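You operate a simulated robot arm through the tools that you are given. There is no shell and no other tool.

You run a simulated robot arm. Do the job below in one go: nothing can be reset, and whatever is moved stays where it is left.

Task
Put things in order on the core bench top. At the end: the purple pad is on the yellow lot plate; the green press pad stands on top of the tamper; the black spare collar stands where the grey pad stood; the grey pad stands where the green press pad stood; whatever was shut is shut again. Leave all else as you found it, and nothing knocked over.

The check looks at the end state, three seconds after you hand in, the way a careful person would. Anything else that was tipped, shoved, dropped, spilled or broken makes it a failure.

Robot
A 7-joint arm with a two-finger gripper, fixed in place. Base frame: the origin is on the floor under the middle of its stand, x ahead of it, y to its left, z up; the work surface is at about z = 860. Readings come in mm, degrees, newtons and seconds.
With the tool pointing down near the work surface it reaches from about 340 to 720 mm from the base axis. Its first joint turns from -66.0 to 66.0 degrees. Payload 2.45 kg.
The TCP is the grasp point between the finger pads, 26 mm short of the fingertips. In the tool frame z runs along the fingers and y along their closing line. The gripper opens to 96 mm; its body begins 69 mm behind the TCP.
Orientation is told as [roll, pitch, yaw] about the base's x, y, z axes, in that order, counted from this pose: with the fingers straight down and closing along the base's y, the tool's x points along the base's -x, its y along +y and its z along -z.

Tools
- The arm moves only by the tool send_rows. Its argument "targets" is a list of rows, each a list of 7 numbers: the shift along the base's x, y, z in mm, then the turn, a rotation vector about the base's x, y, z in degrees, then the opening, from 0 (shut) to 1 (fully open). In form: [[tx, ty, tz, rx, ry, rz, hand], ...]. A call has 1 to 20 rows; each row shifts and turns the commanded pose from where the row before left it. A row lasts 0.2 s, in which the tool goes at most 50 mm and 8.6 degrees; a call with a longer step from one row to the next is refused whole, and so is a gripper value outside its range. A pose out of reach is approached as far as the arm can. The call stops where the force on the tool passes 40 N (or 10 N more than at its start, if that is more) or the arm is blocked; 0.2 s more then pass. Each finger travels about 50 mm/s and halts on what it meets, pressing with about 27 N; the grip force reading is that of the motor and also rises with nothing between the fingers. The clock runs only during rows and for 0.2 s after the last one: add rows that do not move to give the fingers time. It gives the time, the measured TCP pose, the force on the tool (base axes), the opening and the grip force at its end, in the units of the frame above (readings bear some noise), with the torque about the TCP (base axes, N m) and any sound that the robot's microphone picked up.
- Cameras (640 x 400 px; columns grow to the right, rows downward): "scene" is fixed at [174.6, -414.2, 1405.1]; the picture's right is [0.59, -0.81, 0.00], its down [-0.61, -0.44, -0.66] and it looks along [0.53, 0.39, -0.75] (base axes); focal length 221 px, centre (320, 200). "wrist" rides on the gripper at [82, 3, -98] in the tool frame; the picture's right is [-0.04, 1.00, 0.00], its down [-0.73, -0.03, -0.68] and it looks along [-0.68, -0.03, 0.73] (tool axes); focal length 256 px, centre (320, 200). There is no depth. A picture from a camera that has moved, and an enlarged one, comes with that camera's place and axes in the base frame and with its lens.
- capture(camera): a new picture of that camera. The clock stands still meanwhile.
- close_up(camera, box): a new picture of the part [left, top, right, bottom] of that camera's present view, enlarged. The clock stands still meanwhile.
- hand_in(): hands the job in; it is judged then, once.

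Places have to be worked out from the pictures, the camera data and where the tool is seen. Open the gripper and draw the arm clear of the work before you hand the job in, unless the task says otherwise.

The tools are called after "Request:" as name(argument=value, ...) on one line, values as JSON. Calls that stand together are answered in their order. send_rows: Moves the arm, as the interface text tells. Its arguments: {"type":"object","properties":{"targets":{"type":"array"}},"required":["targets"]} The other tools are called the same way: capture (camera) takes a picture; close_up (camera, box) takes an enlarged picture of a part of a camera's view; hand_in () hands the job in.

At the start:

```text
time: 0.0
tcp_pos: [370.5, 16.0, 1185.6]
orientation: [0.0, 0.1, 0.0]
ft_force: [0.2, -0.2, -0.3]
ft_torque: [0.04, 0.01, -0.01]
grip_width: 96.1
grip_force: 0.0
```

scene: 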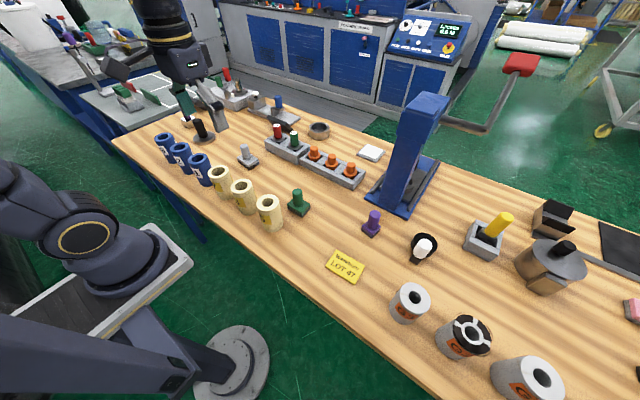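
wrist: 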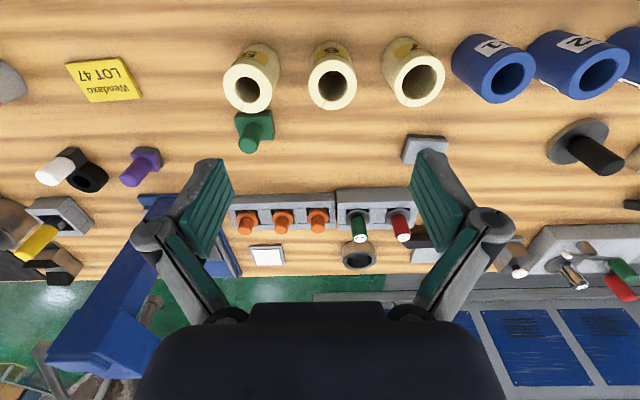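

I start by enlarging parts of the scene picture to identify the objects: pads, tamper, collar, lot plate.

Request:
close_up(camera="scene", box=[100, 80, 260, 180])

Request:
close_up(camera="scene", box=[220, 90, 400, 220])

Request:
close_up(camera="scene", box=[340, 190, 520, 300])

Request:
close_up(camera="scene", box=[480, 180, 640, 320])

Request:
close_up(camera="scene", box=[380, 270, 640, 400])

```text
4.00 times, centred on (180, 130) of scene
camera zoom: at [174.6, -414.2, 1405.1], right [0.59, -0.81, 0.0], down [-0.61, -0.44, -0.66], along [0.53, 0.39, -0.75], focal length 883 px, centre (880, 480)
```

zoom: 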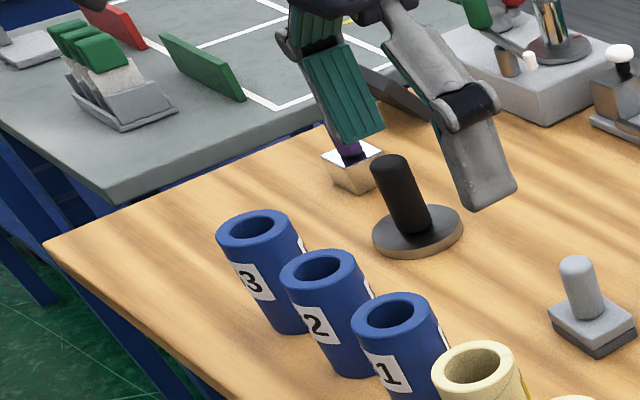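

```text
3.08 times, centred on (310, 155) of scene
camera zoom: at [174.6, -414.2, 1405.1], right [0.59, -0.81, 0.0], down [-0.61, -0.44, -0.66], along [0.53, 0.39, -0.75], focal length 679 px, centre (351, 338)
```

zoom: 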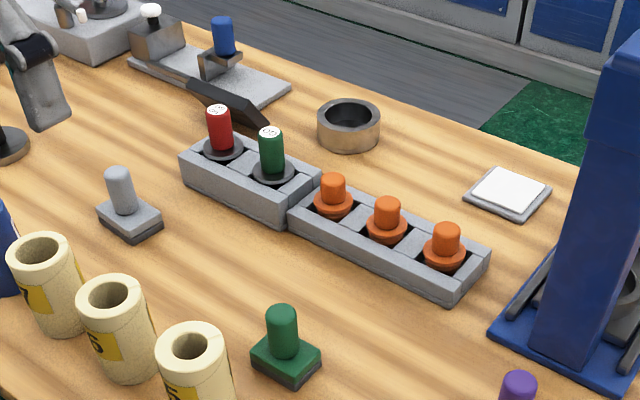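

```text
3.56 times, centred on (430, 245) of scene
camera zoom: at [174.6, -414.2, 1405.1], right [0.59, -0.81, 0.0], down [-0.61, -0.44, -0.66], along [0.53, 0.39, -0.75], focal length 785 px, centre (-71, 40)
```

zoom: 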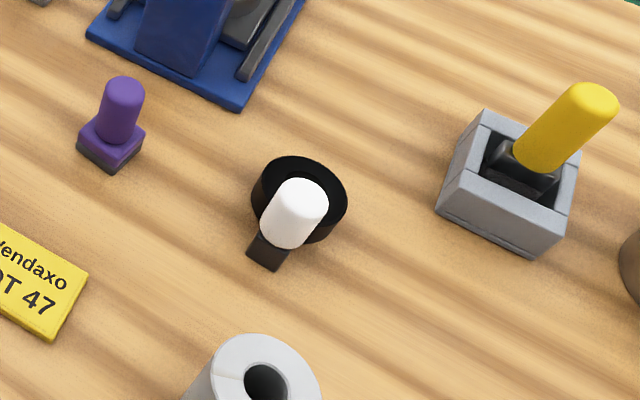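

```text
2.86 times, centred on (560, 250) of scene
camera zoom: at [174.6, -414.2, 1405.1], right [0.59, -0.81, 0.0], down [-0.61, -0.44, -0.66], along [0.53, 0.39, -0.75], focal length 631 px, centre (-366, 57)
```

zoom: 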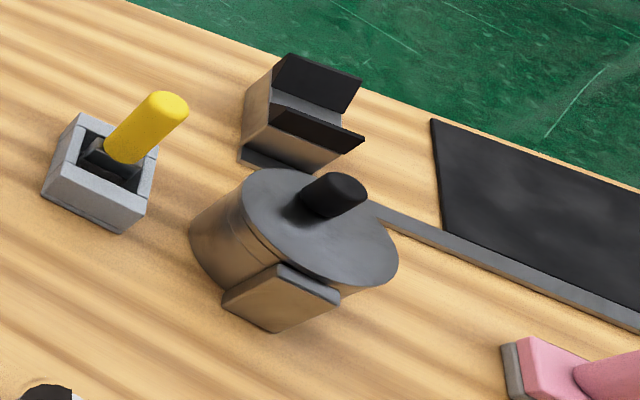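

```text
2.46 times, centred on (510, 335) of scene
camera zoom: at [174.6, -414.2, 1405.1], right [0.59, -0.81, 0.0], down [-0.61, -0.44, -0.66], along [0.53, 0.39, -0.75], focal length 544 px, centre (-148, -132)
```

zoom: 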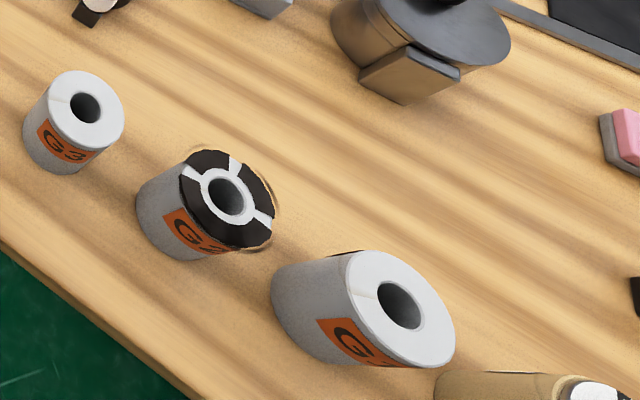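

The grey, green and purple pads and lot plate are clear; the tamper and spare collar need more looking. I enlarge wrist views.

Request:
close_up(camera="wrist", box=[0, 50, 200, 300])

Request:
close_up(camera="wrist", box=[480, 100, 640, 300])

Request:
close_up(camera="wrist", box=[220, 100, 460, 280])

Request:
close_up(camera="scene", box=[360, 80, 460, 220])

Request:
close_up(camera="scene", box=[560, 240, 640, 400])

Request:
close_up(camera="scene", box=[180, 60, 340, 160])

```text
1.60 times, centred on (100, 175) of wrist
camera zoom: at [288.0, 17.4, 1282.7], right [0.04, 1.0, 0.0], down [0.73, -0.03, 0.68], along [0.68, -0.03, -0.73], focal length 410 px, centre (672, 240)
```

zoom: 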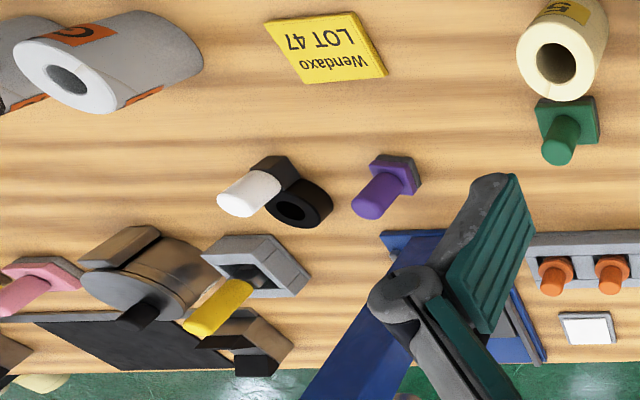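

```text
2.00 times, centred on (560, 200) of wrist
camera zoom: at [288.0, 17.4, 1282.7], right [0.04, 1.0, 0.0], down [0.73, -0.03, 0.68], along [0.68, -0.03, -0.73], focal length 512 px, centre (-160, 200)
```

zoom: 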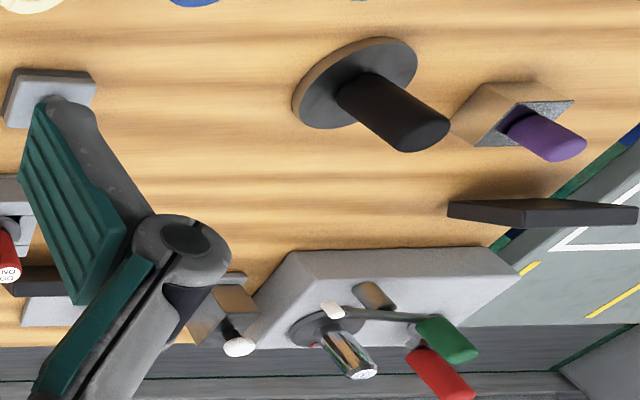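

```text
2.22 times, centred on (340, 190) of wrist
camera zoom: at [288.0, 17.4, 1282.7], right [0.04, 1.0, 0.0], down [0.73, -0.03, 0.68], along [0.68, -0.03, -0.73], focal length 569 px, centre (276, 222)
```

zoom: 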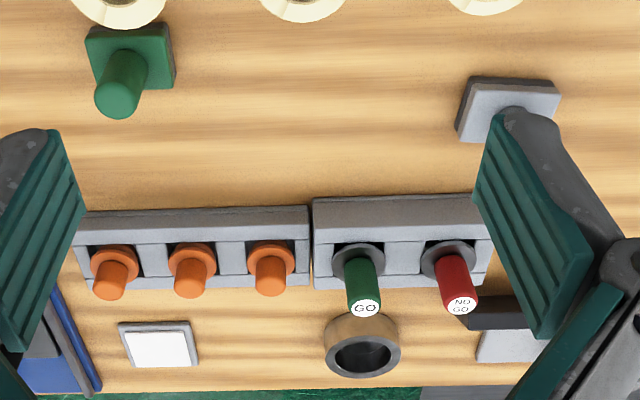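

```text
2.86 times, centred on (410, 150) of scene
camera zoom: at [174.6, -414.2, 1405.1], right [0.59, -0.81, 0.0], down [-0.61, -0.44, -0.66], along [0.53, 0.39, -0.75], focal length 631 px, centre (63, 343)
```

zoom: 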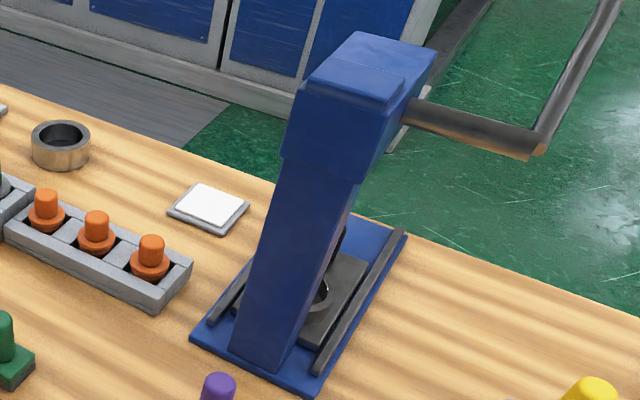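

```text
2.50 times, centred on (600, 320) of scene
camera zoom: at [174.6, -414.2, 1405.1], right [0.59, -0.81, 0.0], down [-0.61, -0.44, -0.66], along [0.53, 0.39, -0.75], focal length 552 px, centre (-380, -100)
```

zoom: 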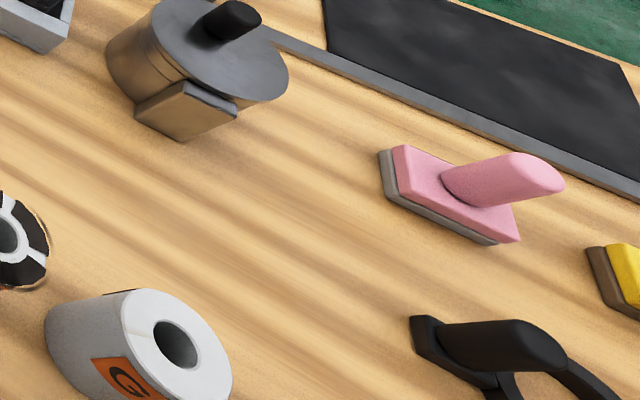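

```text
4.00 times, centred on (260, 110) of scene
camera zoom: at [174.6, -414.2, 1405.1], right [0.59, -0.81, 0.0], down [-0.61, -0.44, -0.66], along [0.53, 0.39, -0.75], focal length 883 px, centre (560, 560)
```

zoom: 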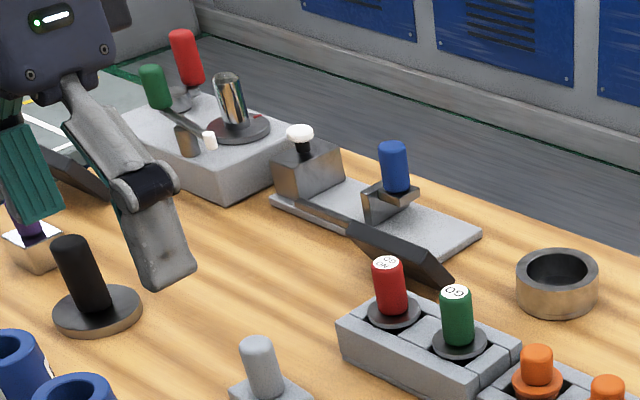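

The bench: grey pad near (554,211), green pad near (492,-100), purple near (556,-320), lot plate near (411,-320), black ring object near (572,-468), tamper-like disc near (543,478). I move the wrist camera across to the right side, high up, for a better look.

Request:
send_rows(targets=[[0, -40, 0, 0, 0, 0, 1], [0, -40, 0, 0, 0, 0, 1], [0, -40, 0, 0, 0, 0, 1], [0, -40, 0, 0, 0, 0, 1], [0, -40, 0, 0, 0, 0, 1], [0, -40, 0, 0, 0, 0, 1], [0, -40, 0, 0, 0, 0, 1], [0, -40, 0, 0, 0, 0, 1], [0, -40, 0, 0, 0, 0, 1], [0, 0, 0, 0, 0, 0, 1]])

Request:
capture(camera="wrist")

Request:
capture(camera="scene")

```text
time: 2.2
tcp_pos: [373.0, -344.4, 1187.4]
orientation: [-0.1, -0.1, 0.1]
ft_force: [0.1, -0.1, 0.3]
ft_torque: [-0.02, -0.02, 0.03]
grip_width: 96.0
grip_force: 0.1
```

```text
taken
camera wrist: at [289.7, -342.6, 1285.2], right [0.04, 1.0, 0.0], down [0.73, -0.03, 0.68], along [0.68, -0.03, -0.73], focal length 256 px, centre (320, 200)
```

wrist: 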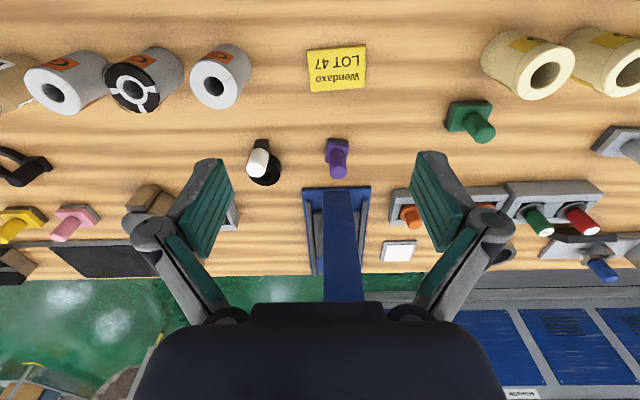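

```text
taken
```

scene: 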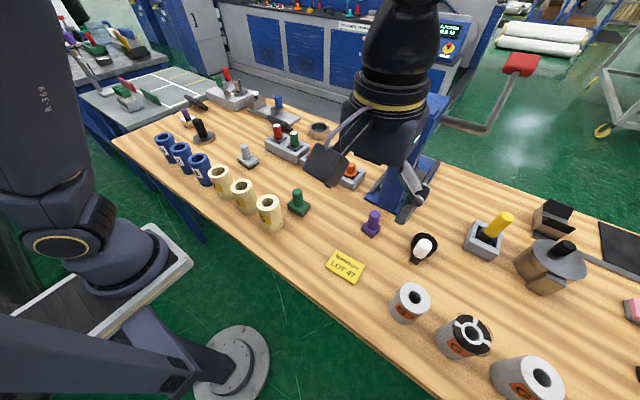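

Request:
close_up(camera="wrist", box=[220, 120, 380, 220])

Request:
close_up(camera="wrist", box=[0, 30, 260, 190])

Request:
close_up(camera="scene", box=[120, 80, 240, 190])

```text
4.00 times, centred on (300, 170) of wrist
camera zoom: at [289.7, -342.6, 1285.2], right [0.04, 1.0, 0.0], down [0.73, -0.03, 0.68], along [0.68, -0.03, -0.73], focal length 1024 px, centre (400, 320)
```

zoom: 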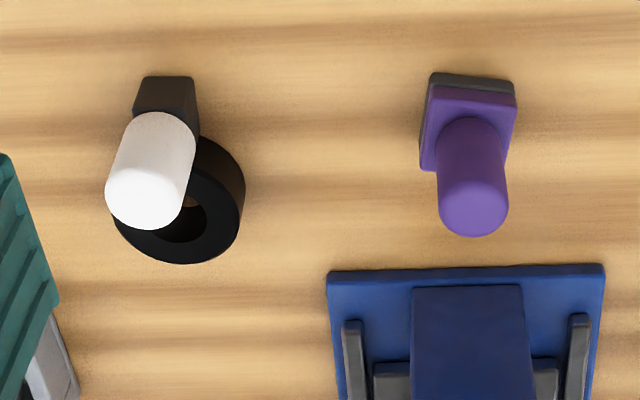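

```text
2.46 times, centred on (130, 110) of wrist
camera zoom: at [289.7, -342.6, 1285.2], right [0.04, 1.0, 0.0], down [0.73, -0.03, 0.68], along [0.68, -0.03, -0.73], focal length 630 px, centre (788, 422)
```

zoom: 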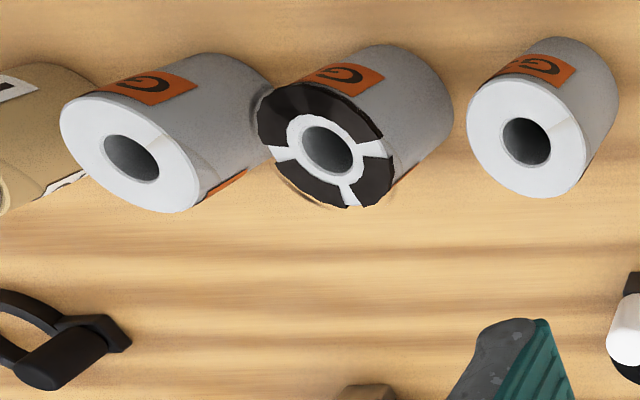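

```text
3.64 times, centred on (180, 135) of scene
camera zoom: at [174.6, -414.2, 1405.1], right [0.59, -0.81, 0.0], down [-0.61, -0.44, -0.66], along [0.53, 0.39, -0.75], focal length 803 px, centre (829, 436)
```

zoom: 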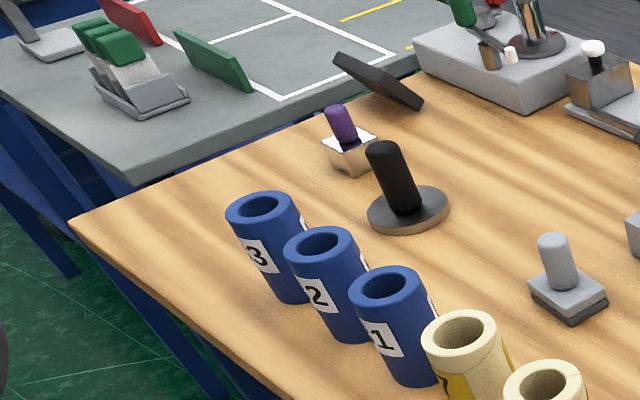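

The purple pad is at about (557,-323) with its knob top near z 930; its neighbours (press base at x≥644, collar at y≈-463) are clear. I move to a hover above it and check with the wrist camera.

Request:
send_rows(targets=[[30, 3.5, -31, 0, 0, 0, 1], [30, 3.5, -31, 0, 0, 0, 1], [30, 3.5, -31, 0, 0, 0, 1], [30, 3.5, -31, 0, 0, 0, 1], [30, 3.5, -31, 0, 0, 0, 1], [30, 3, -31, 0, 0, 0, 1], [0, 0, 0, 0, 0, 0, 1]])

Request:
capture(camera="wrist")

Request:
capture(camera="scene")

```text
time: 3.8
tcp_pos: [551.5, -320.0, 1003.7]
orientation: [-0.1, 0.0, 0.0]
ft_force: [-1.0, 0.5, -0.2]
ft_torque: [0.0, 0.04, 0.0]
grip_width: 96.3
grip_force: 0.1
```

```text
taken
camera wrist: at [469.3, -319.0, 1101.3], right [0.04, 1.0, 0.0], down [0.73, -0.03, 0.68], along [0.68, -0.03, -0.73], focal length 256 px, centre (320, 200)
```

wrist: 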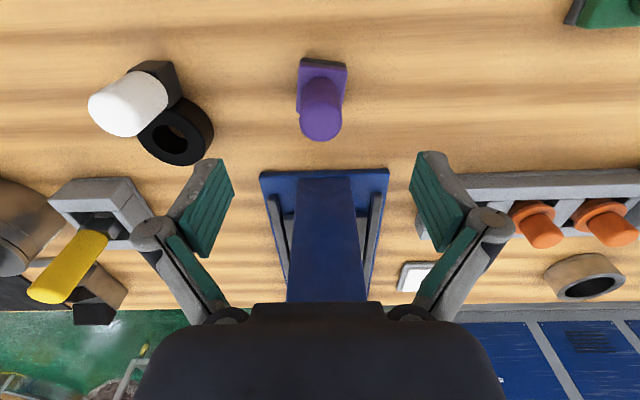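

```text
taken
```

scene: 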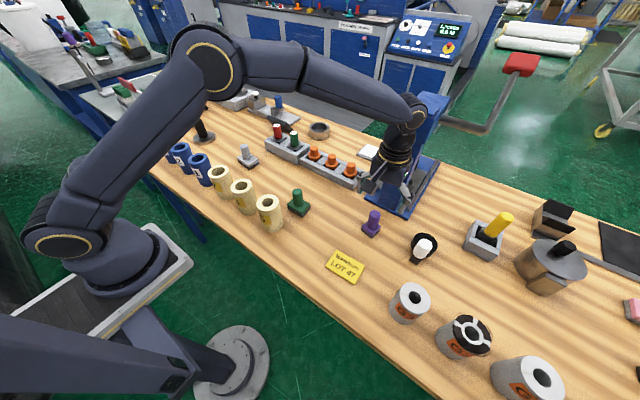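

The hover is consistent with the scene view. I enlarge the wrist view to measure the purple pad and collar more exactly.

Request:
close_up(camera="wrist", box=[260, 40, 400, 200])

Request:
close_up(camera="wrist", box=[70, 40, 230, 180])

```text
2.50 times, centred on (330, 120) of wrist
camera zoom: at [469.3, -319.0, 1101.3], right [0.04, 1.0, 0.0], down [0.73, -0.03, 0.68], along [0.68, -0.03, -0.73], focal length 640 px, centre (295, 400)
```

zoom: 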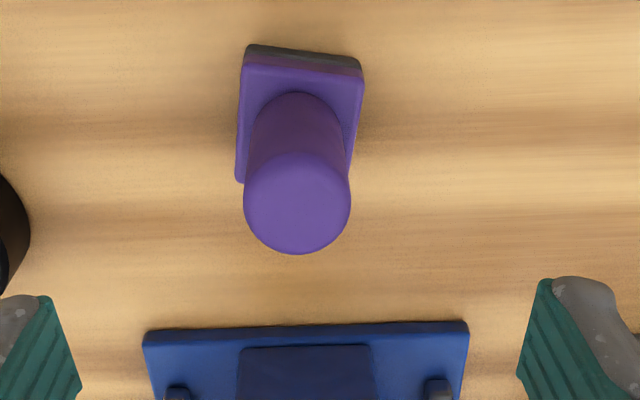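

```text
2.86 times, centred on (150, 110) of wrist
camera zoom: at [469.3, -319.0, 1101.3], right [0.04, 1.0, 0.0], down [0.73, -0.03, 0.68], along [0.68, -0.03, -0.73], focal length 731 px, centre (806, 457)
```

zoom: 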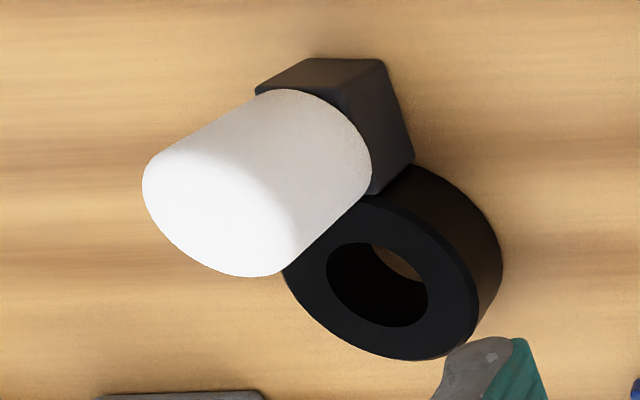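

The purple knob axis is at about (552,-322), knob top z≈929, diameter ≈30. I lower to z≈911 and close.

Request:
send_rows(targets=[[0.5, -1, -23, 0, 0, 0, 1], [0, -1, -23, 0, 0, 0, 1], [0, 0, -23, 0, 0, 0, 1], [0, 0, -23, 0, 0, 0, 1], [0, 0, 0, 0, 0, 0, 1]])

Request:
capture(camera="wrist")

Request:
close_up(camera="scene", box=[320, 150, 440, 260])

```text
time: 5.0
tcp_pos: [549.5, -323.5, 909.0]
orientation: [0.0, 0.0, 0.0]
ft_force: [-0.2, -0.4, -0.2]
ft_torque: [-0.03, 0.02, -0.01]
grip_width: 95.8
grip_force: 0.1
```

```text
taken
camera wrist: at [466.9, -322.8, 1005.2], right [0.04, 1.0, 0.0], down [0.73, -0.03, 0.68], along [0.68, -0.03, -0.73], focal length 256 px, centre (320, 200)
```

wrist: 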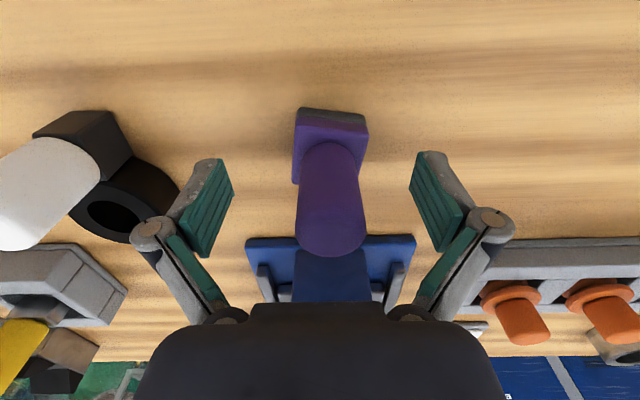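

```text
3.64 times, centred on (380, 205) of scene
camera zoom: at [174.6, -414.2, 1405.1], right [0.59, -0.81, 0.0], down [-0.61, -0.44, -0.66], along [0.53, 0.39, -0.75], focal length 803 px, centre (102, 182)
```

zoom: 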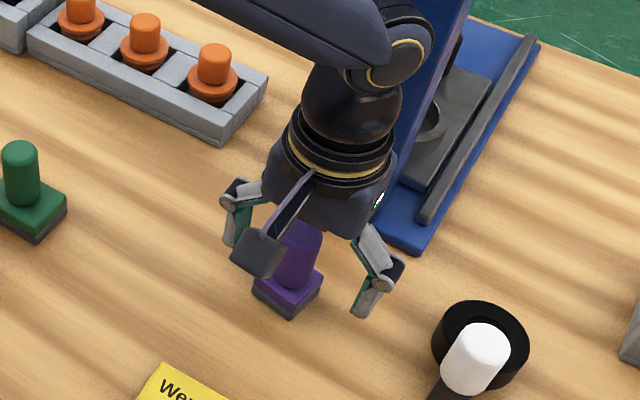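

The knob sits a few mm to +y of the finger centre; I shift by +2.5 mm and close gently on it.

Request:
send_rows(targets=[[2, 2.5, 0, 0, 0, 0, 1], [0, 0, 0, 0, 0, 0, 0.6], [0, 0, 0, 0, 0, 0, 0.4], [0, 0, 0, 0, 0, 0, 0.2], [0, 0, 0, 0, 0, 0, 0], [0, 0, 0, 0, 0, 0, 0], [0, 0, 0, 0, 0, 0, 0], [0, 0, 0, 0, 0, 0, 0]])

Request:
capture(camera="wrist")

```text
time: 6.8
tcp_pos: [551.6, -322.5, 907.5]
orientation: [0.0, 0.0, 0.0]
ft_force: [0.0, -1.2, 1.1]
ft_torque: [-0.01, 0.03, 0.02]
grip_width: 39.3
grip_force: 27.1
```

```text
taken
camera wrist: at [469.5, -321.0, 1004.9], right [0.04, 1.0, 0.0], down [0.73, -0.03, 0.68], along [0.68, -0.03, -0.73], focal length 256 px, centre (320, 200)
```

wrist: 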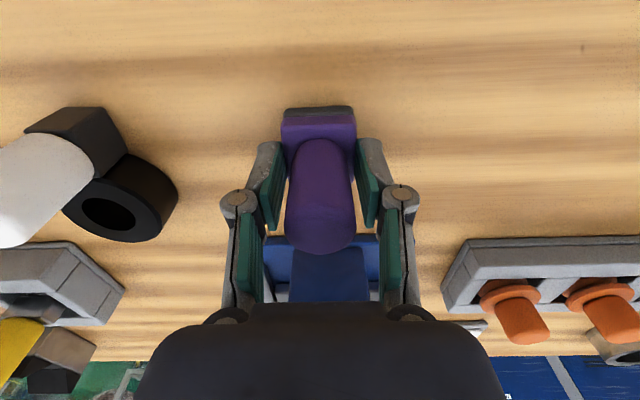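

The opening of 39 mm says the fingertips caught the square base rather than the knob. I open a little, rise 11 mm and grip the knob itself.

Request:
send_rows(targets=[[0, 0, 0, 0, 0, 0, 0.5], [0, 0, 0, 0, 0, 0, 0.6], [0, 0, 0, 0, 0, 0, 0.6], [0, 0, 6, 0, 0, 0, 0.6], [0, 0, 6, 0, 0, 0, 0.6], [0, 0, 0, 0, 0, 0, 0.6], [0, 0, 0, 0, 0, 0, 0.4], [0, 0, 0, 0, 0, 0, 0.2], [0, 0, 0, 0, 0, 0, 0], [0, 0, 0, 0, 0, 0, 0], [0, 0, 0, 0, 0, 0, 0], [0, 0, 0, 0, 0, 0, 0]])

Request:
capture(camera="wrist")

```text
time: 9.4
tcp_pos: [552.3, -323.4, 918.8]
orientation: [0.0, 0.1, 0.0]
ft_force: [-0.2, 0.5, 1.1]
ft_torque: [0.01, 0.05, 0.0]
grip_width: 28.8
grip_force: 27.4
```

```text
taken
camera wrist: at [470.3, -321.1, 1016.9], right [0.04, 1.0, 0.0], down [0.73, -0.03, 0.68], along [0.68, -0.03, -0.73], focal length 256 px, centre (320, 200)
```

wrist: 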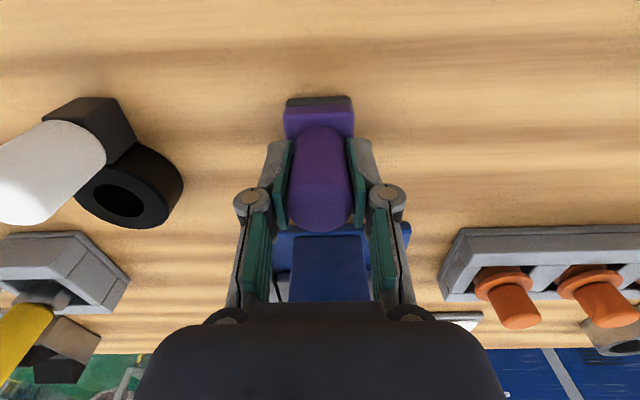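

The grip is now on the knob (28.8 mm). I lift 80 mm and carry it over the lot plate centre at about (409.5,-321.5).

Request:
send_rows(targets=[[0, 0, 10, 0, 0, 0, 0], [0, 0, 20, 0, 0, 0, 0], [0, 0, 25, 0, 0, 0, 0], [0, 0, 25, 0, 0, 0, 0], [-30, 0, 0, 0, 0, 0, 0], [-40, 0, 0, 0, 0, 0, 0], [-40, 0.5, 0, 0, 0, 0, 0], [-32, 0.5, 0, 0, 0, 0, 0], [0, 0, 0, 0, 0, 0, 0], [0, 0, 0, 0, 0, 0, 0]])

Request:
capture(camera="wrist")

Request:
close_up(camera="scene", box=[270, 190, 430, 310])

```text
time: 11.6
tcp_pos: [412.2, -322.7, 996.7]
orientation: [0.0, 0.0, 0.0]
ft_force: [-0.4, 0.1, -0.4]
ft_torque: [0.01, -0.02, -0.02]
grip_width: 29.0
grip_force: 26.8
```

```text
taken
camera wrist: at [330.2, -321.4, 1094.7], right [0.04, 1.0, 0.0], down [0.73, -0.03, 0.68], along [0.68, -0.03, -0.73], focal length 256 px, centre (320, 200)
```

wrist: 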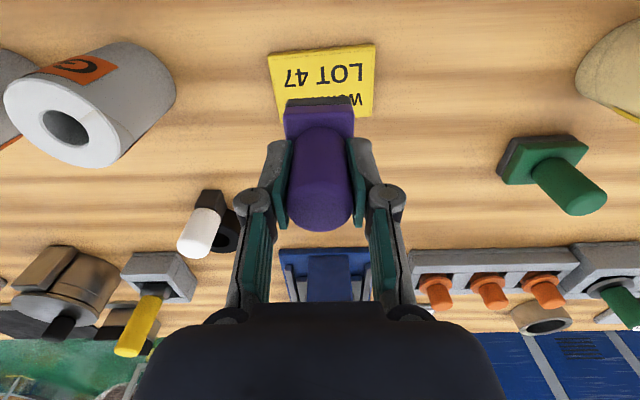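

```text
3.33 times, centred on (350, 250) of scene
camera zoom: at [174.6, -414.2, 1405.1], right [0.59, -0.81, 0.0], down [-0.61, -0.44, -0.66], along [0.53, 0.39, -0.75], focal length 736 px, centre (220, 33)
```

zoom: 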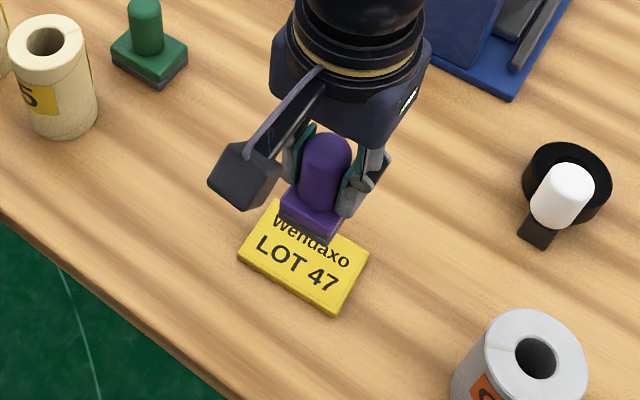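

The plate spans about x 380–440, y -365–-279, centre (411,-321.5); the pad is right over it. I lower to just above the plate.

Request:
send_rows(targets=[[-0.5, 0.5, -20, 0, 0, 0, 0], [0, 0, -20, 0, 0, 0, 0], [0, 0, -15, 0, 0, 0, 0], [0, 0, -8, 0, 0, 0, 0], [0, 0, -3, 0, 0, 0, 0], [0, 0, 0, 0, 0, 0, 0]])

Request:
close_up(camera="scene", box=[270, 190, 430, 310])

```text
time: 13.0
tcp_pos: [409.9, -321.9, 932.6]
orientation: [0.0, 0.0, 0.0]
ft_force: [0.6, -0.2, -1.4]
ft_torque: [0.02, 0.01, 0.03]
grip_width: 28.5
grip_force: 26.6
```

```text
3.33 times, centred on (350, 250) of scene
camera zoom: at [174.7, -414.2, 1405.1], right [0.59, -0.81, 0.0], down [-0.61, -0.44, -0.66], along [0.53, 0.39, -0.75], focal length 736 px, centre (220, 33)
```

zoom: 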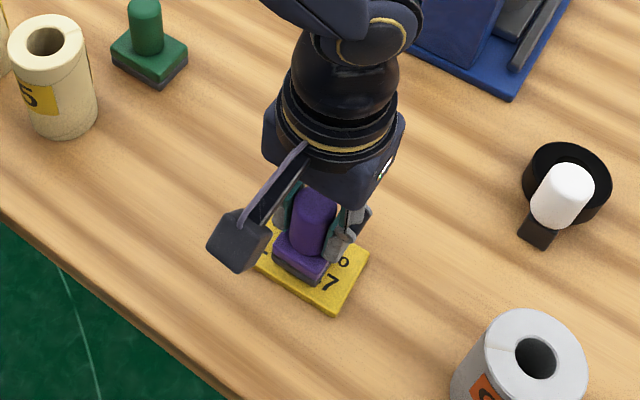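

The pad is just above the plate. I go down in 1.5 mm steps watching the vertical force.

Request:
send_rows(targets=[[0, 0, -1.5, 0, 0, 0, 0], [0, 0, -1.5, 0, 0, 0, 0], [0, 0, 0, 0, 0, 0, 0]])

```text
time: 13.8
tcp_pos: [410.1, -322.2, 929.3]
orientation: [0.0, 0.0, 0.0]
ft_force: [0.5, 0.1, -0.4]
ft_torque: [0.0, -0.01, -0.02]
grip_width: 29.2
grip_force: 26.7
```

Request:
send_rows(targets=[[0, 0, -1.5, 0, 0, 0, 0], [0, 0, -1, 0, 0, 0, 0], [0, 0, 0, 0, 0, 0, 0]])

```text
time: 14.6
tcp_pos: [411.2, -321.7, 927.7]
orientation: [-0.1, -0.2, 0.0]
ft_force: [-2.7, 1.4, 23.0]
ft_torque: [0.06, 0.25, -0.01]
grip_width: 28.9
grip_force: 26.8
```

Contact with the plate at TCP z≈928 (23 N). I relieve a little, open, and rise straight up.

Request:
send_rows(targets=[[0, 0, 0.7, 0, 0, 0, 0], [0, 0, 0, 0, 0, 0, 0.3], [0, 0, 0, 0, 0, 0, 0.45], [0, 0, 0, 0, 0, 0, 0.6], [0, 0, 0, 0, 0, 0, 0.6], [0, 0, 0, 0, 0, 0, 0.6], [0, 0, 15, 0, 0, 0, 0.6], [0, 0, 25, 0, 0, 0, 0.6], [0, 0, 35, 0, 0, 0, 0.6], [0, 0, 0, 0, 0, 0, 0.6]])

Request:
capture(camera="wrist")

Request:
close_up(camera="scene", box=[270, 190, 430, 310])

```text
time: 16.8
tcp_pos: [411.5, -321.6, 1004.0]
orientation: [0.0, 0.0, 0.0]
ft_force: [-0.5, 0.6, -0.6]
ft_torque: [0.0, 0.02, 0.01]
grip_width: 57.5
grip_force: 0.0
```

```text
taken
camera wrist: at [328.8, -319.6, 1102.2], right [0.04, 1.0, 0.0], down [0.73, -0.03, 0.68], along [0.68, -0.03, -0.73], focal length 256 px, centre (320, 200)
```

wrist: 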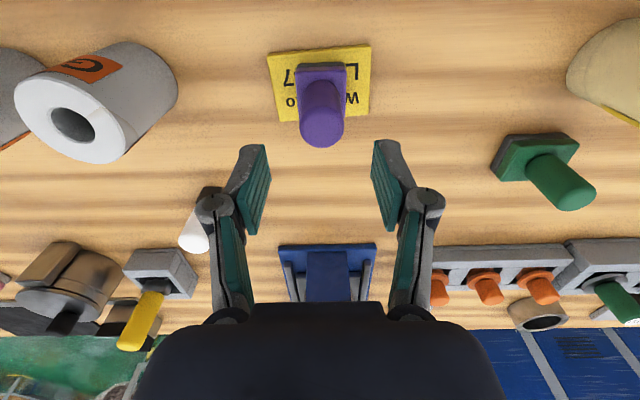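

```text
3.33 times, centred on (350, 250) of scene
camera zoom: at [174.6, -414.2, 1405.1], right [0.59, -0.81, 0.0], down [-0.61, -0.44, -0.66], along [0.53, 0.39, -0.75], focal length 736 px, centre (220, 33)
```

zoom: 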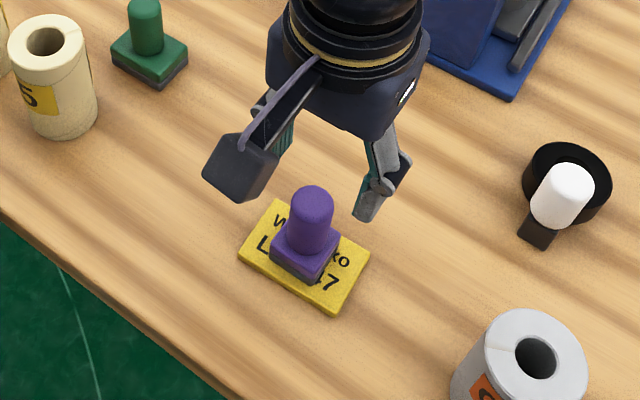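

Purple pad now stands on the lot plate. Next I move to hover over the green pad near (492,-100).

Request:
send_rows(targets=[[0, 0, 36, 0, 0, 0, 1], [15, 37, 0, 0, 0, 0, 1], [15, 37, 0, 0, 0, 0, 1], [15, 37, 0, 0, 0, 0, 1], [15, 37, 0, 0, 0, 0, 1], [10, 37, 0, 0, 0, 0, 1], [10, 36, 0, 0, 0, 0, 1], [0, 0, -20, 0, 0, 0, 1], [0, 0, 0, 0, 0, 0, 1]])

Request:
capture(camera="wrist")

Request:
close_up(camera="wrist", box=[260, 40, 400, 200])

```text
time: 18.8
tcp_pos: [492.1, -101.8, 1017.6]
orientation: [0.0, 0.0, 0.0]
ft_force: [0.3, -0.1, 0.5]
ft_torque: [0.02, 0.0, -0.02]
grip_width: 96.0
grip_force: 0.1
```

```text
taken
camera wrist: at [409.5, -99.6, 1115.8], right [0.04, 1.0, 0.0], down [0.73, -0.03, 0.68], along [0.68, -0.03, -0.73], focal length 256 px, centre (320, 200)
```

wrist: 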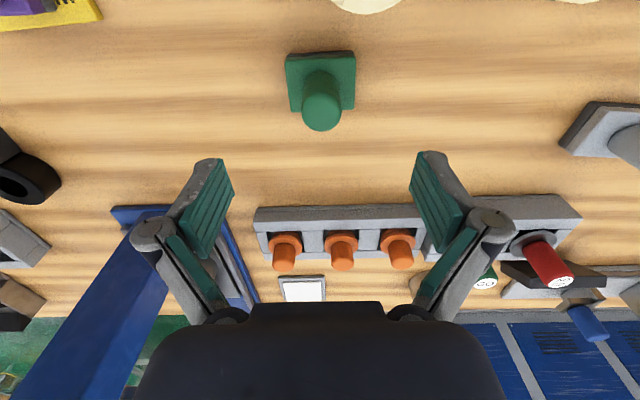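

```text
2.50 times, centred on (330, 120) of wrist
camera zoom: at [409.5, -99.6, 1115.8], right [0.04, 1.0, 0.0], down [0.73, -0.03, 0.68], along [0.68, -0.03, -0.73], focal length 640 px, centre (295, 400)
```

zoom: 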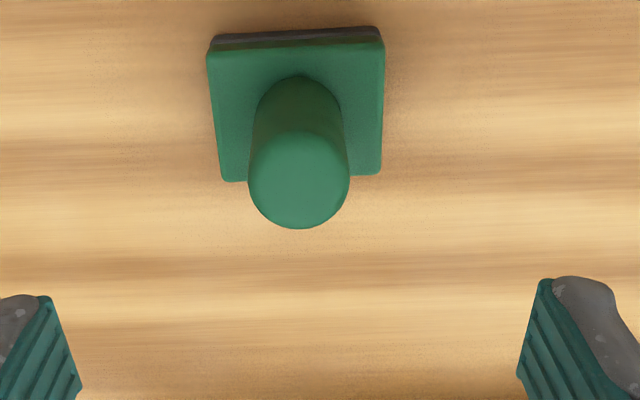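

Green pad: knob axis ≈(491,-102), base ≈60×47 mm, aligned with the axes. Before taking it I scout the tamper from above with the empty gripper to check its place and the reach.

Request:
send_rows(targets=[[0, 0, 40, 0, 0, 0, 1], [0, 0, 40, 0, 0, 0, 1], [0, 45, 0, 0, 0, 0, 1], [0, 45, 0, 0, 0, 0, 1], [0, 45, 0, 0, 0, 0, 1], [0, 45, 0, 0, 0, 0, 1], [0, 45, 0, 0, 0, 0, 1], [0, 45, 0, 0, 0, 0, 1], [0, 45, 0, 0, 0, 0, 1], [0, 45, 0, 0, 0, 0, 1], [0, 45, 0, 0, 0, 0, 1], [0, 45, 0, 0, 0, 0, 1], [0, 45, 0, 0, 0, 0, 1], [0, 45, 0, 0, 0, 0, 1], [0, 0, 0, 0, 0, 0, 1]])

Request:
capture(camera="wrist")

Request:
capture(camera="scene")

```text
time: 22.0
tcp_pos: [489.4, 438.9, 1099.2]
orientation: [0.0, 0.1, 0.0]
ft_force: [0.7, -0.2, -1.1]
ft_torque: [0.01, -0.02, -0.02]
grip_width: 95.9
grip_force: 0.0
```

```text
taken
camera wrist: at [407.5, 441.4, 1197.2], right [0.04, 1.0, 0.0], down [0.73, -0.03, 0.68], along [0.68, -0.03, -0.73], focal length 256 px, centre (320, 200)
```

wrist: 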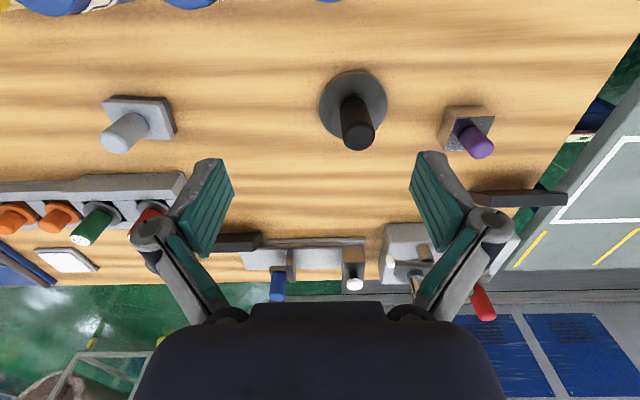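

```text
taken
```

scene: 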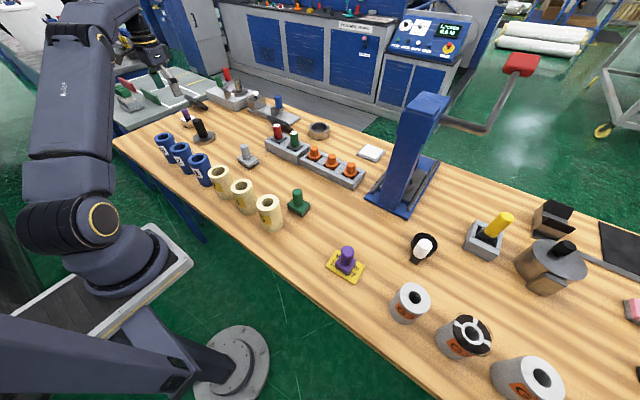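

Request:
close_up(camera="wrist", box=[290, 40, 510, 190])

Request:
close_up(camera="wrist", box=[70, 70, 220, 180])

Request:
close_up(camera="wrist", box=[180, 170, 580, 320])

```text
2.67 times, centred on (400, 115) of wrist
camera zoom: at [407.5, 441.4, 1197.2], right [0.04, 1.0, 0.0], down [0.73, -0.03, 0.68], along [0.68, -0.03, -0.73], focal length 683 px, centre (107, 427)
```

zoom: 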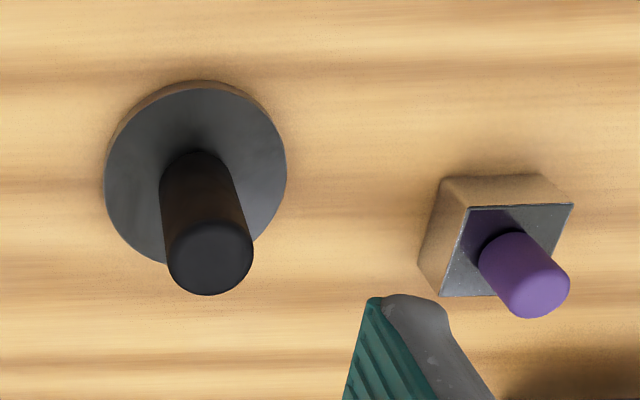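

```text
3.64 times, centred on (145, 125) of wrist
camera zoom: at [407.5, 441.4, 1197.2], right [0.04, 1.0, 0.0], down [0.73, -0.03, 0.68], along [0.68, -0.03, -0.73], focal length 931 px, centre (956, 473)
```

zoom: 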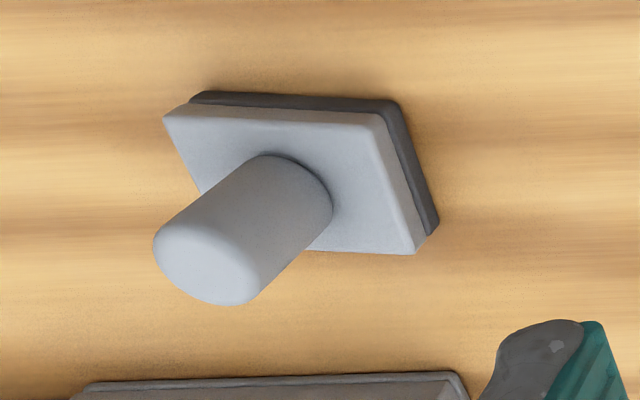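

```text
1.60 times, centred on (380, 245) of wrist
camera zoom: at [407.5, 441.4, 1197.2], right [0.04, 1.0, 0.0], down [0.73, -0.03, 0.68], along [0.68, -0.03, -0.73], focal length 410 px, centre (224, 128)
```

zoom: 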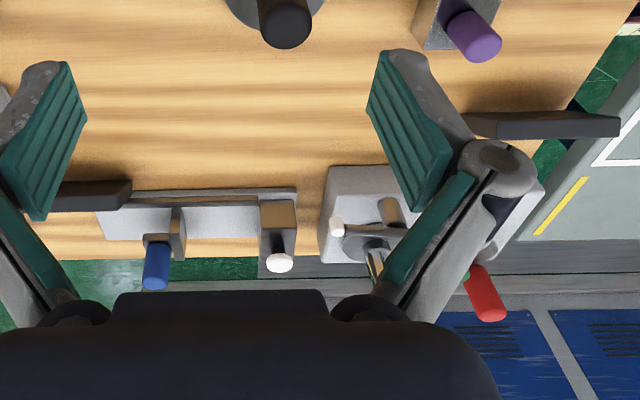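

The tamper's handle top is at about (548,477.5,944), 35 mm across, 727 mm from the axis. I test reach with the empty gripper directly above it, staying above the handle.

Request:
send_rows(targets=[[15, 10, 0, 0, 0, 0, 1], [15, 10, 0, 0, 0, 0, 1], [15, 10, -15, 0, 0, 0, 1], [13.5, 8.5, -15, 0, 0, 0, 1], [0, 0, -15, 0, 0, 0, 1], [0, 0, -15, 0, 0, 0, 1], [0, 0, 0, 0, 0, 0, 1], [0, 0, 0, 0, 0, 0, 1]])

Request:
capture(camera="wrist")

```text
time: 23.8
tcp_pos: [526.6, 436.9, 1031.0]
orientation: [0.0, 0.0, 0.1]
ft_force: [0.1, -0.4, -0.4]
ft_torque: [0.02, 0.03, -0.03]
grip_width: 96.0
grip_force: 0.1
out of reach, approached as far as the arm can: row 1, 2, 3, 4
```

```text
taken
camera wrist: at [444.8, 438.8, 1128.0], right [0.04, 1.0, 0.0], down [0.73, -0.03, 0.68], along [0.68, -0.03, -0.73], focal length 256 px, centre (320, 200)
```

wrist: 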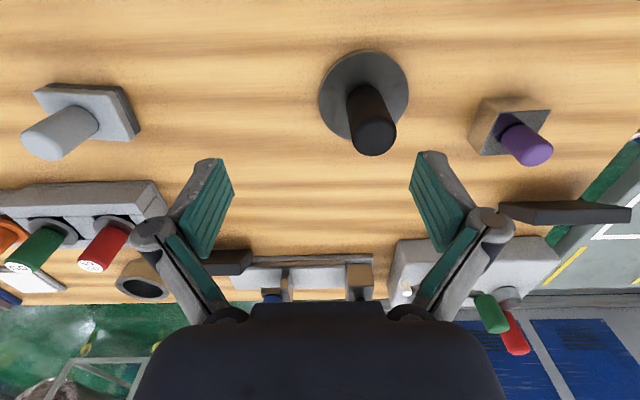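

At that height the straight-down reach ends near r≈684 mm, so the tamper needs the tool tilted outward about 18°. I'll return to the green pad and grip it already tilted (about the closing line), so the pad stays upright when set on the tamper.

Request:
send_rows(targets=[[-3, -45, 0, 0, 0, 0, 1], [-3, -45, 0, 0, 0, 0, 1], [-3, -45, 0, 0, 0, 0, 1], [-3, -45, 0, 0, 0, 0, 1], [-3, -45, 0, 0, 0, 0, 1], [-3, -45, 0, 0, 0, 0, 1], [-3, -45, 0, 0, 0, 0, 1], [-3, -45, 0, 0, 0, 0, 1], [-3, -45, 0, 0, 0, 0, 1], [-3, -45, 0, 0, 0, 0, 1], [-3, -45, 0, 0, 0, 0, 1], [-3, -44, 0, 0, 0, 0, 1], [0, 0, 0, 0, -6, 0, 1], [0, 0, 0, 0, -6, 0, 1], [0, 0, 0, 0, -6, 0, 1], [0, 0, 0, 0, 0, 0, 1]])

Request:
capture(camera="wrist")

Request:
capture(camera="scene")

```text
time: 27.2
tcp_pos: [491.5, -103.0, 1029.9]
orientation: [0.0, -18.1, 0.0]
ft_force: [0.2, 0.5, 0.6]
ft_torque: [-0.01, -0.03, 0.04]
grip_width: 96.1
grip_force: 0.1
```

```text
taken
camera wrist: at [382.2, -101.3, 1098.6], right [0.04, 1.0, 0.01], down [0.49, -0.03, 0.87], along [0.87, -0.03, -0.49], focal length 256 px, centre (320, 200)
```

wrist: 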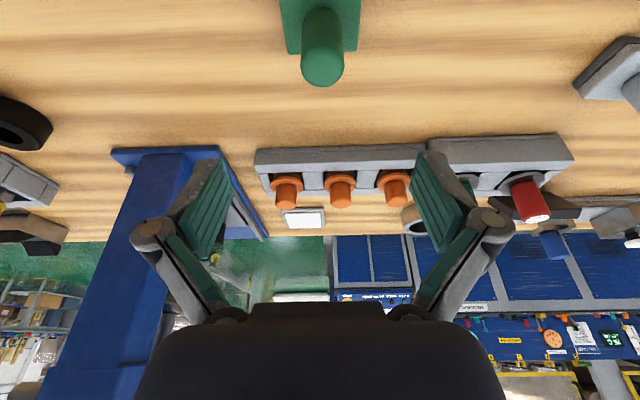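

```text
taken
```

scene: 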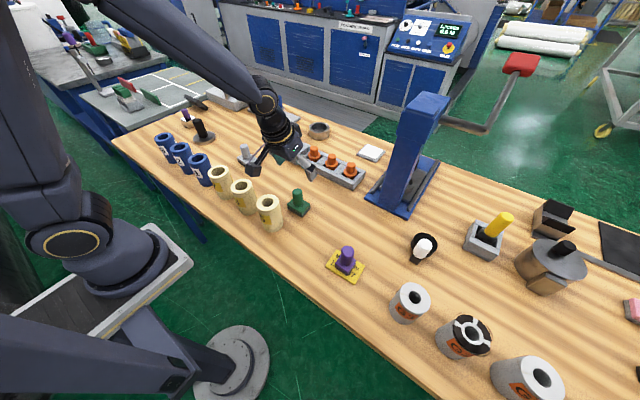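

The camera block on the wrist would come near the yellow tube (top ≈970 at (391,-85)) in this yaw. I turn the tool +41° about the vertical so the camera swings clear toward -y, which is also the yaw wanted at the tamper.

Request:
send_rows(targets=[[0, 0, 0, 0, 0, 8.2, 1], [0, 0, 0, 0, 0, 8.2, 1], [0, 0, 0, 0, 0, 8.2, 1], [0, 0, 0, 0, 0, 8.2, 0.7], [0, 0, 0, 0, 0, 8.2, 0.65], [0, 0, 0, 0, 0, 0, 0.65]])

Request:
capture(camera="wrist")

Request:
capture(camera="scene")

```text
time: 28.6
tcp_pos: [490.4, -101.7, 1032.7]
orientation: [0.0, -18.0, 41.1]
ft_force: [-0.2, 0.1, 0.3]
ft_torque: [-0.02, -0.02, 0.0]
grip_width: 62.1
grip_force: 0.1
```

```text
taken
camera wrist: at [406.5, -172.6, 1100.1], right [-0.63, 0.78, 0.01], down [0.39, 0.3, 0.87], along [0.68, 0.55, -0.49], focal length 256 px, centre (320, 200)
```

wrist: 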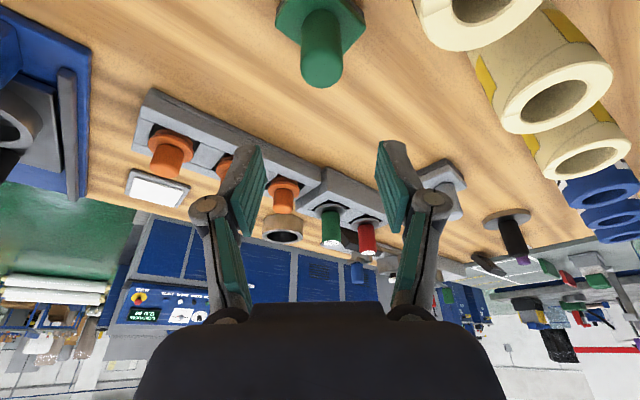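

```text
taken
```

scene: 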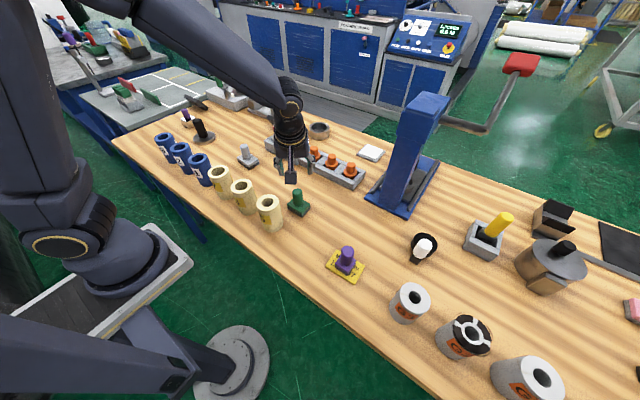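

Yaw is 41° and the camera is clear of the tube. I descend vertically over the green knob, stopping a bit short to check.

Request:
send_rows(targets=[[0, 0, -30, 0, 0, 0, 0.65], [0, 0, -30, 0, 0, 0, 0.65], [0, 0, -25, 0, 0, 0, 0.65], [0, 0, -10, 0, 0, 0, 0.65], [0, 0, 0, 0, 0, 0, 0.65]])

Request:
capture(camera="wrist")

Request:
close_up(camera="scene", box=[220, 140, 360, 240])

```text
time: 29.8
tcp_pos: [490.5, -101.2, 934.5]
orientation: [0.0, -17.9, 41.1]
ft_force: [-1.0, -0.5, -0.1]
ft_torque: [-0.03, 0.01, 0.01]
grip_width: 62.5
grip_force: 0.0
```

```text
taken
camera wrist: at [406.5, -171.8, 1002.5], right [-0.63, 0.78, 0.01], down [0.39, 0.3, 0.87], along [0.68, 0.55, -0.49], focal length 256 px, centre (320, 200)
```

wrist: 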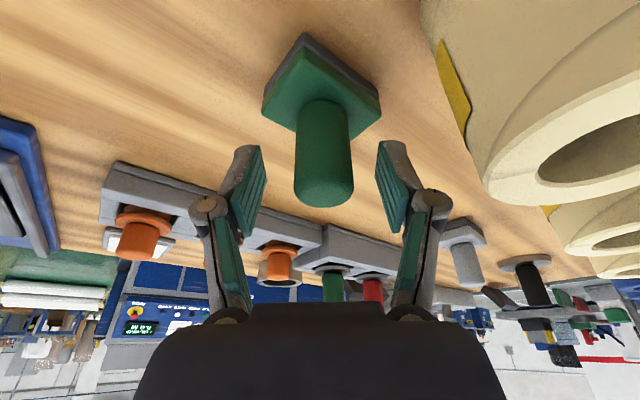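

```text
4.00 times, centred on (290, 190) of scene
camera zoom: at [174.6, -414.2, 1405.1], right [0.59, -0.81, 0.0], down [-0.61, -0.44, -0.66], along [0.53, 0.39, -0.75], focal length 883 px, centre (440, 240)
```

zoom: 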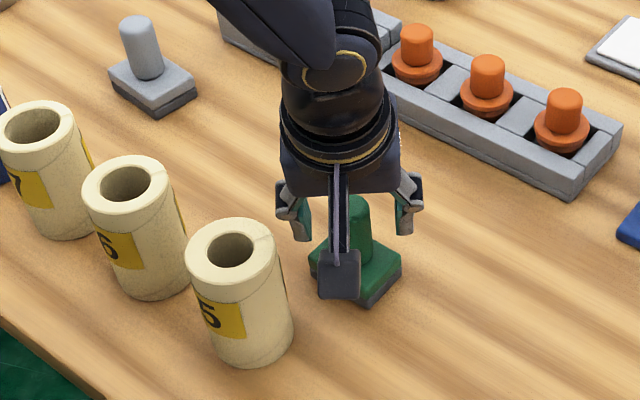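

The knob is centred between the fingers. I go down the last 13 mm and close.

Request:
send_rows(targets=[[0, 0, -7, 0, 0, 0, 0.65], [0, 0, -6, 0, 0, 0, 0.65], [0, 0, 0, 0, 0, 0, 0.65], [0, 0, 0, 0, 0, 0, 0.5], [0, 0, 0, 0, 0, 0, 0.35], [0, 0, 0, 0, 0, 0, 0.2], [0, 0, 0, 0, 0, 0, 0], [0, 0, 0, 0, 0, 0, 0], [0, 0, 0, 0, 0, 0, 0], [0, 0, 0, 0, 0, 0, 0]])

Request:
capture(camera="wrist")

```text
time: 32.0
tcp_pos: [489.5, -102.4, 922.6]
orientation: [0.0, -18.0, 41.0]
ft_force: [0.2, 0.0, 0.1]
ft_torque: [0.0, -0.02, -0.02]
grip_width: 29.0
grip_force: 27.5
```

```text
taken
camera wrist: at [405.7, -172.4, 990.6], right [-0.63, 0.78, 0.01], down [0.39, 0.3, 0.87], along [0.68, 0.55, -0.49], focal length 256 px, centre (320, 200)
```

wrist: 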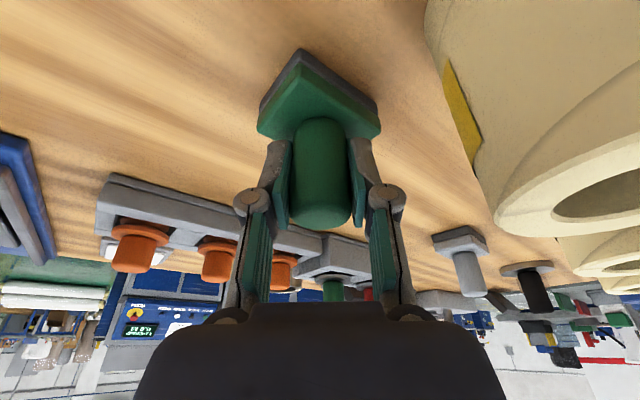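

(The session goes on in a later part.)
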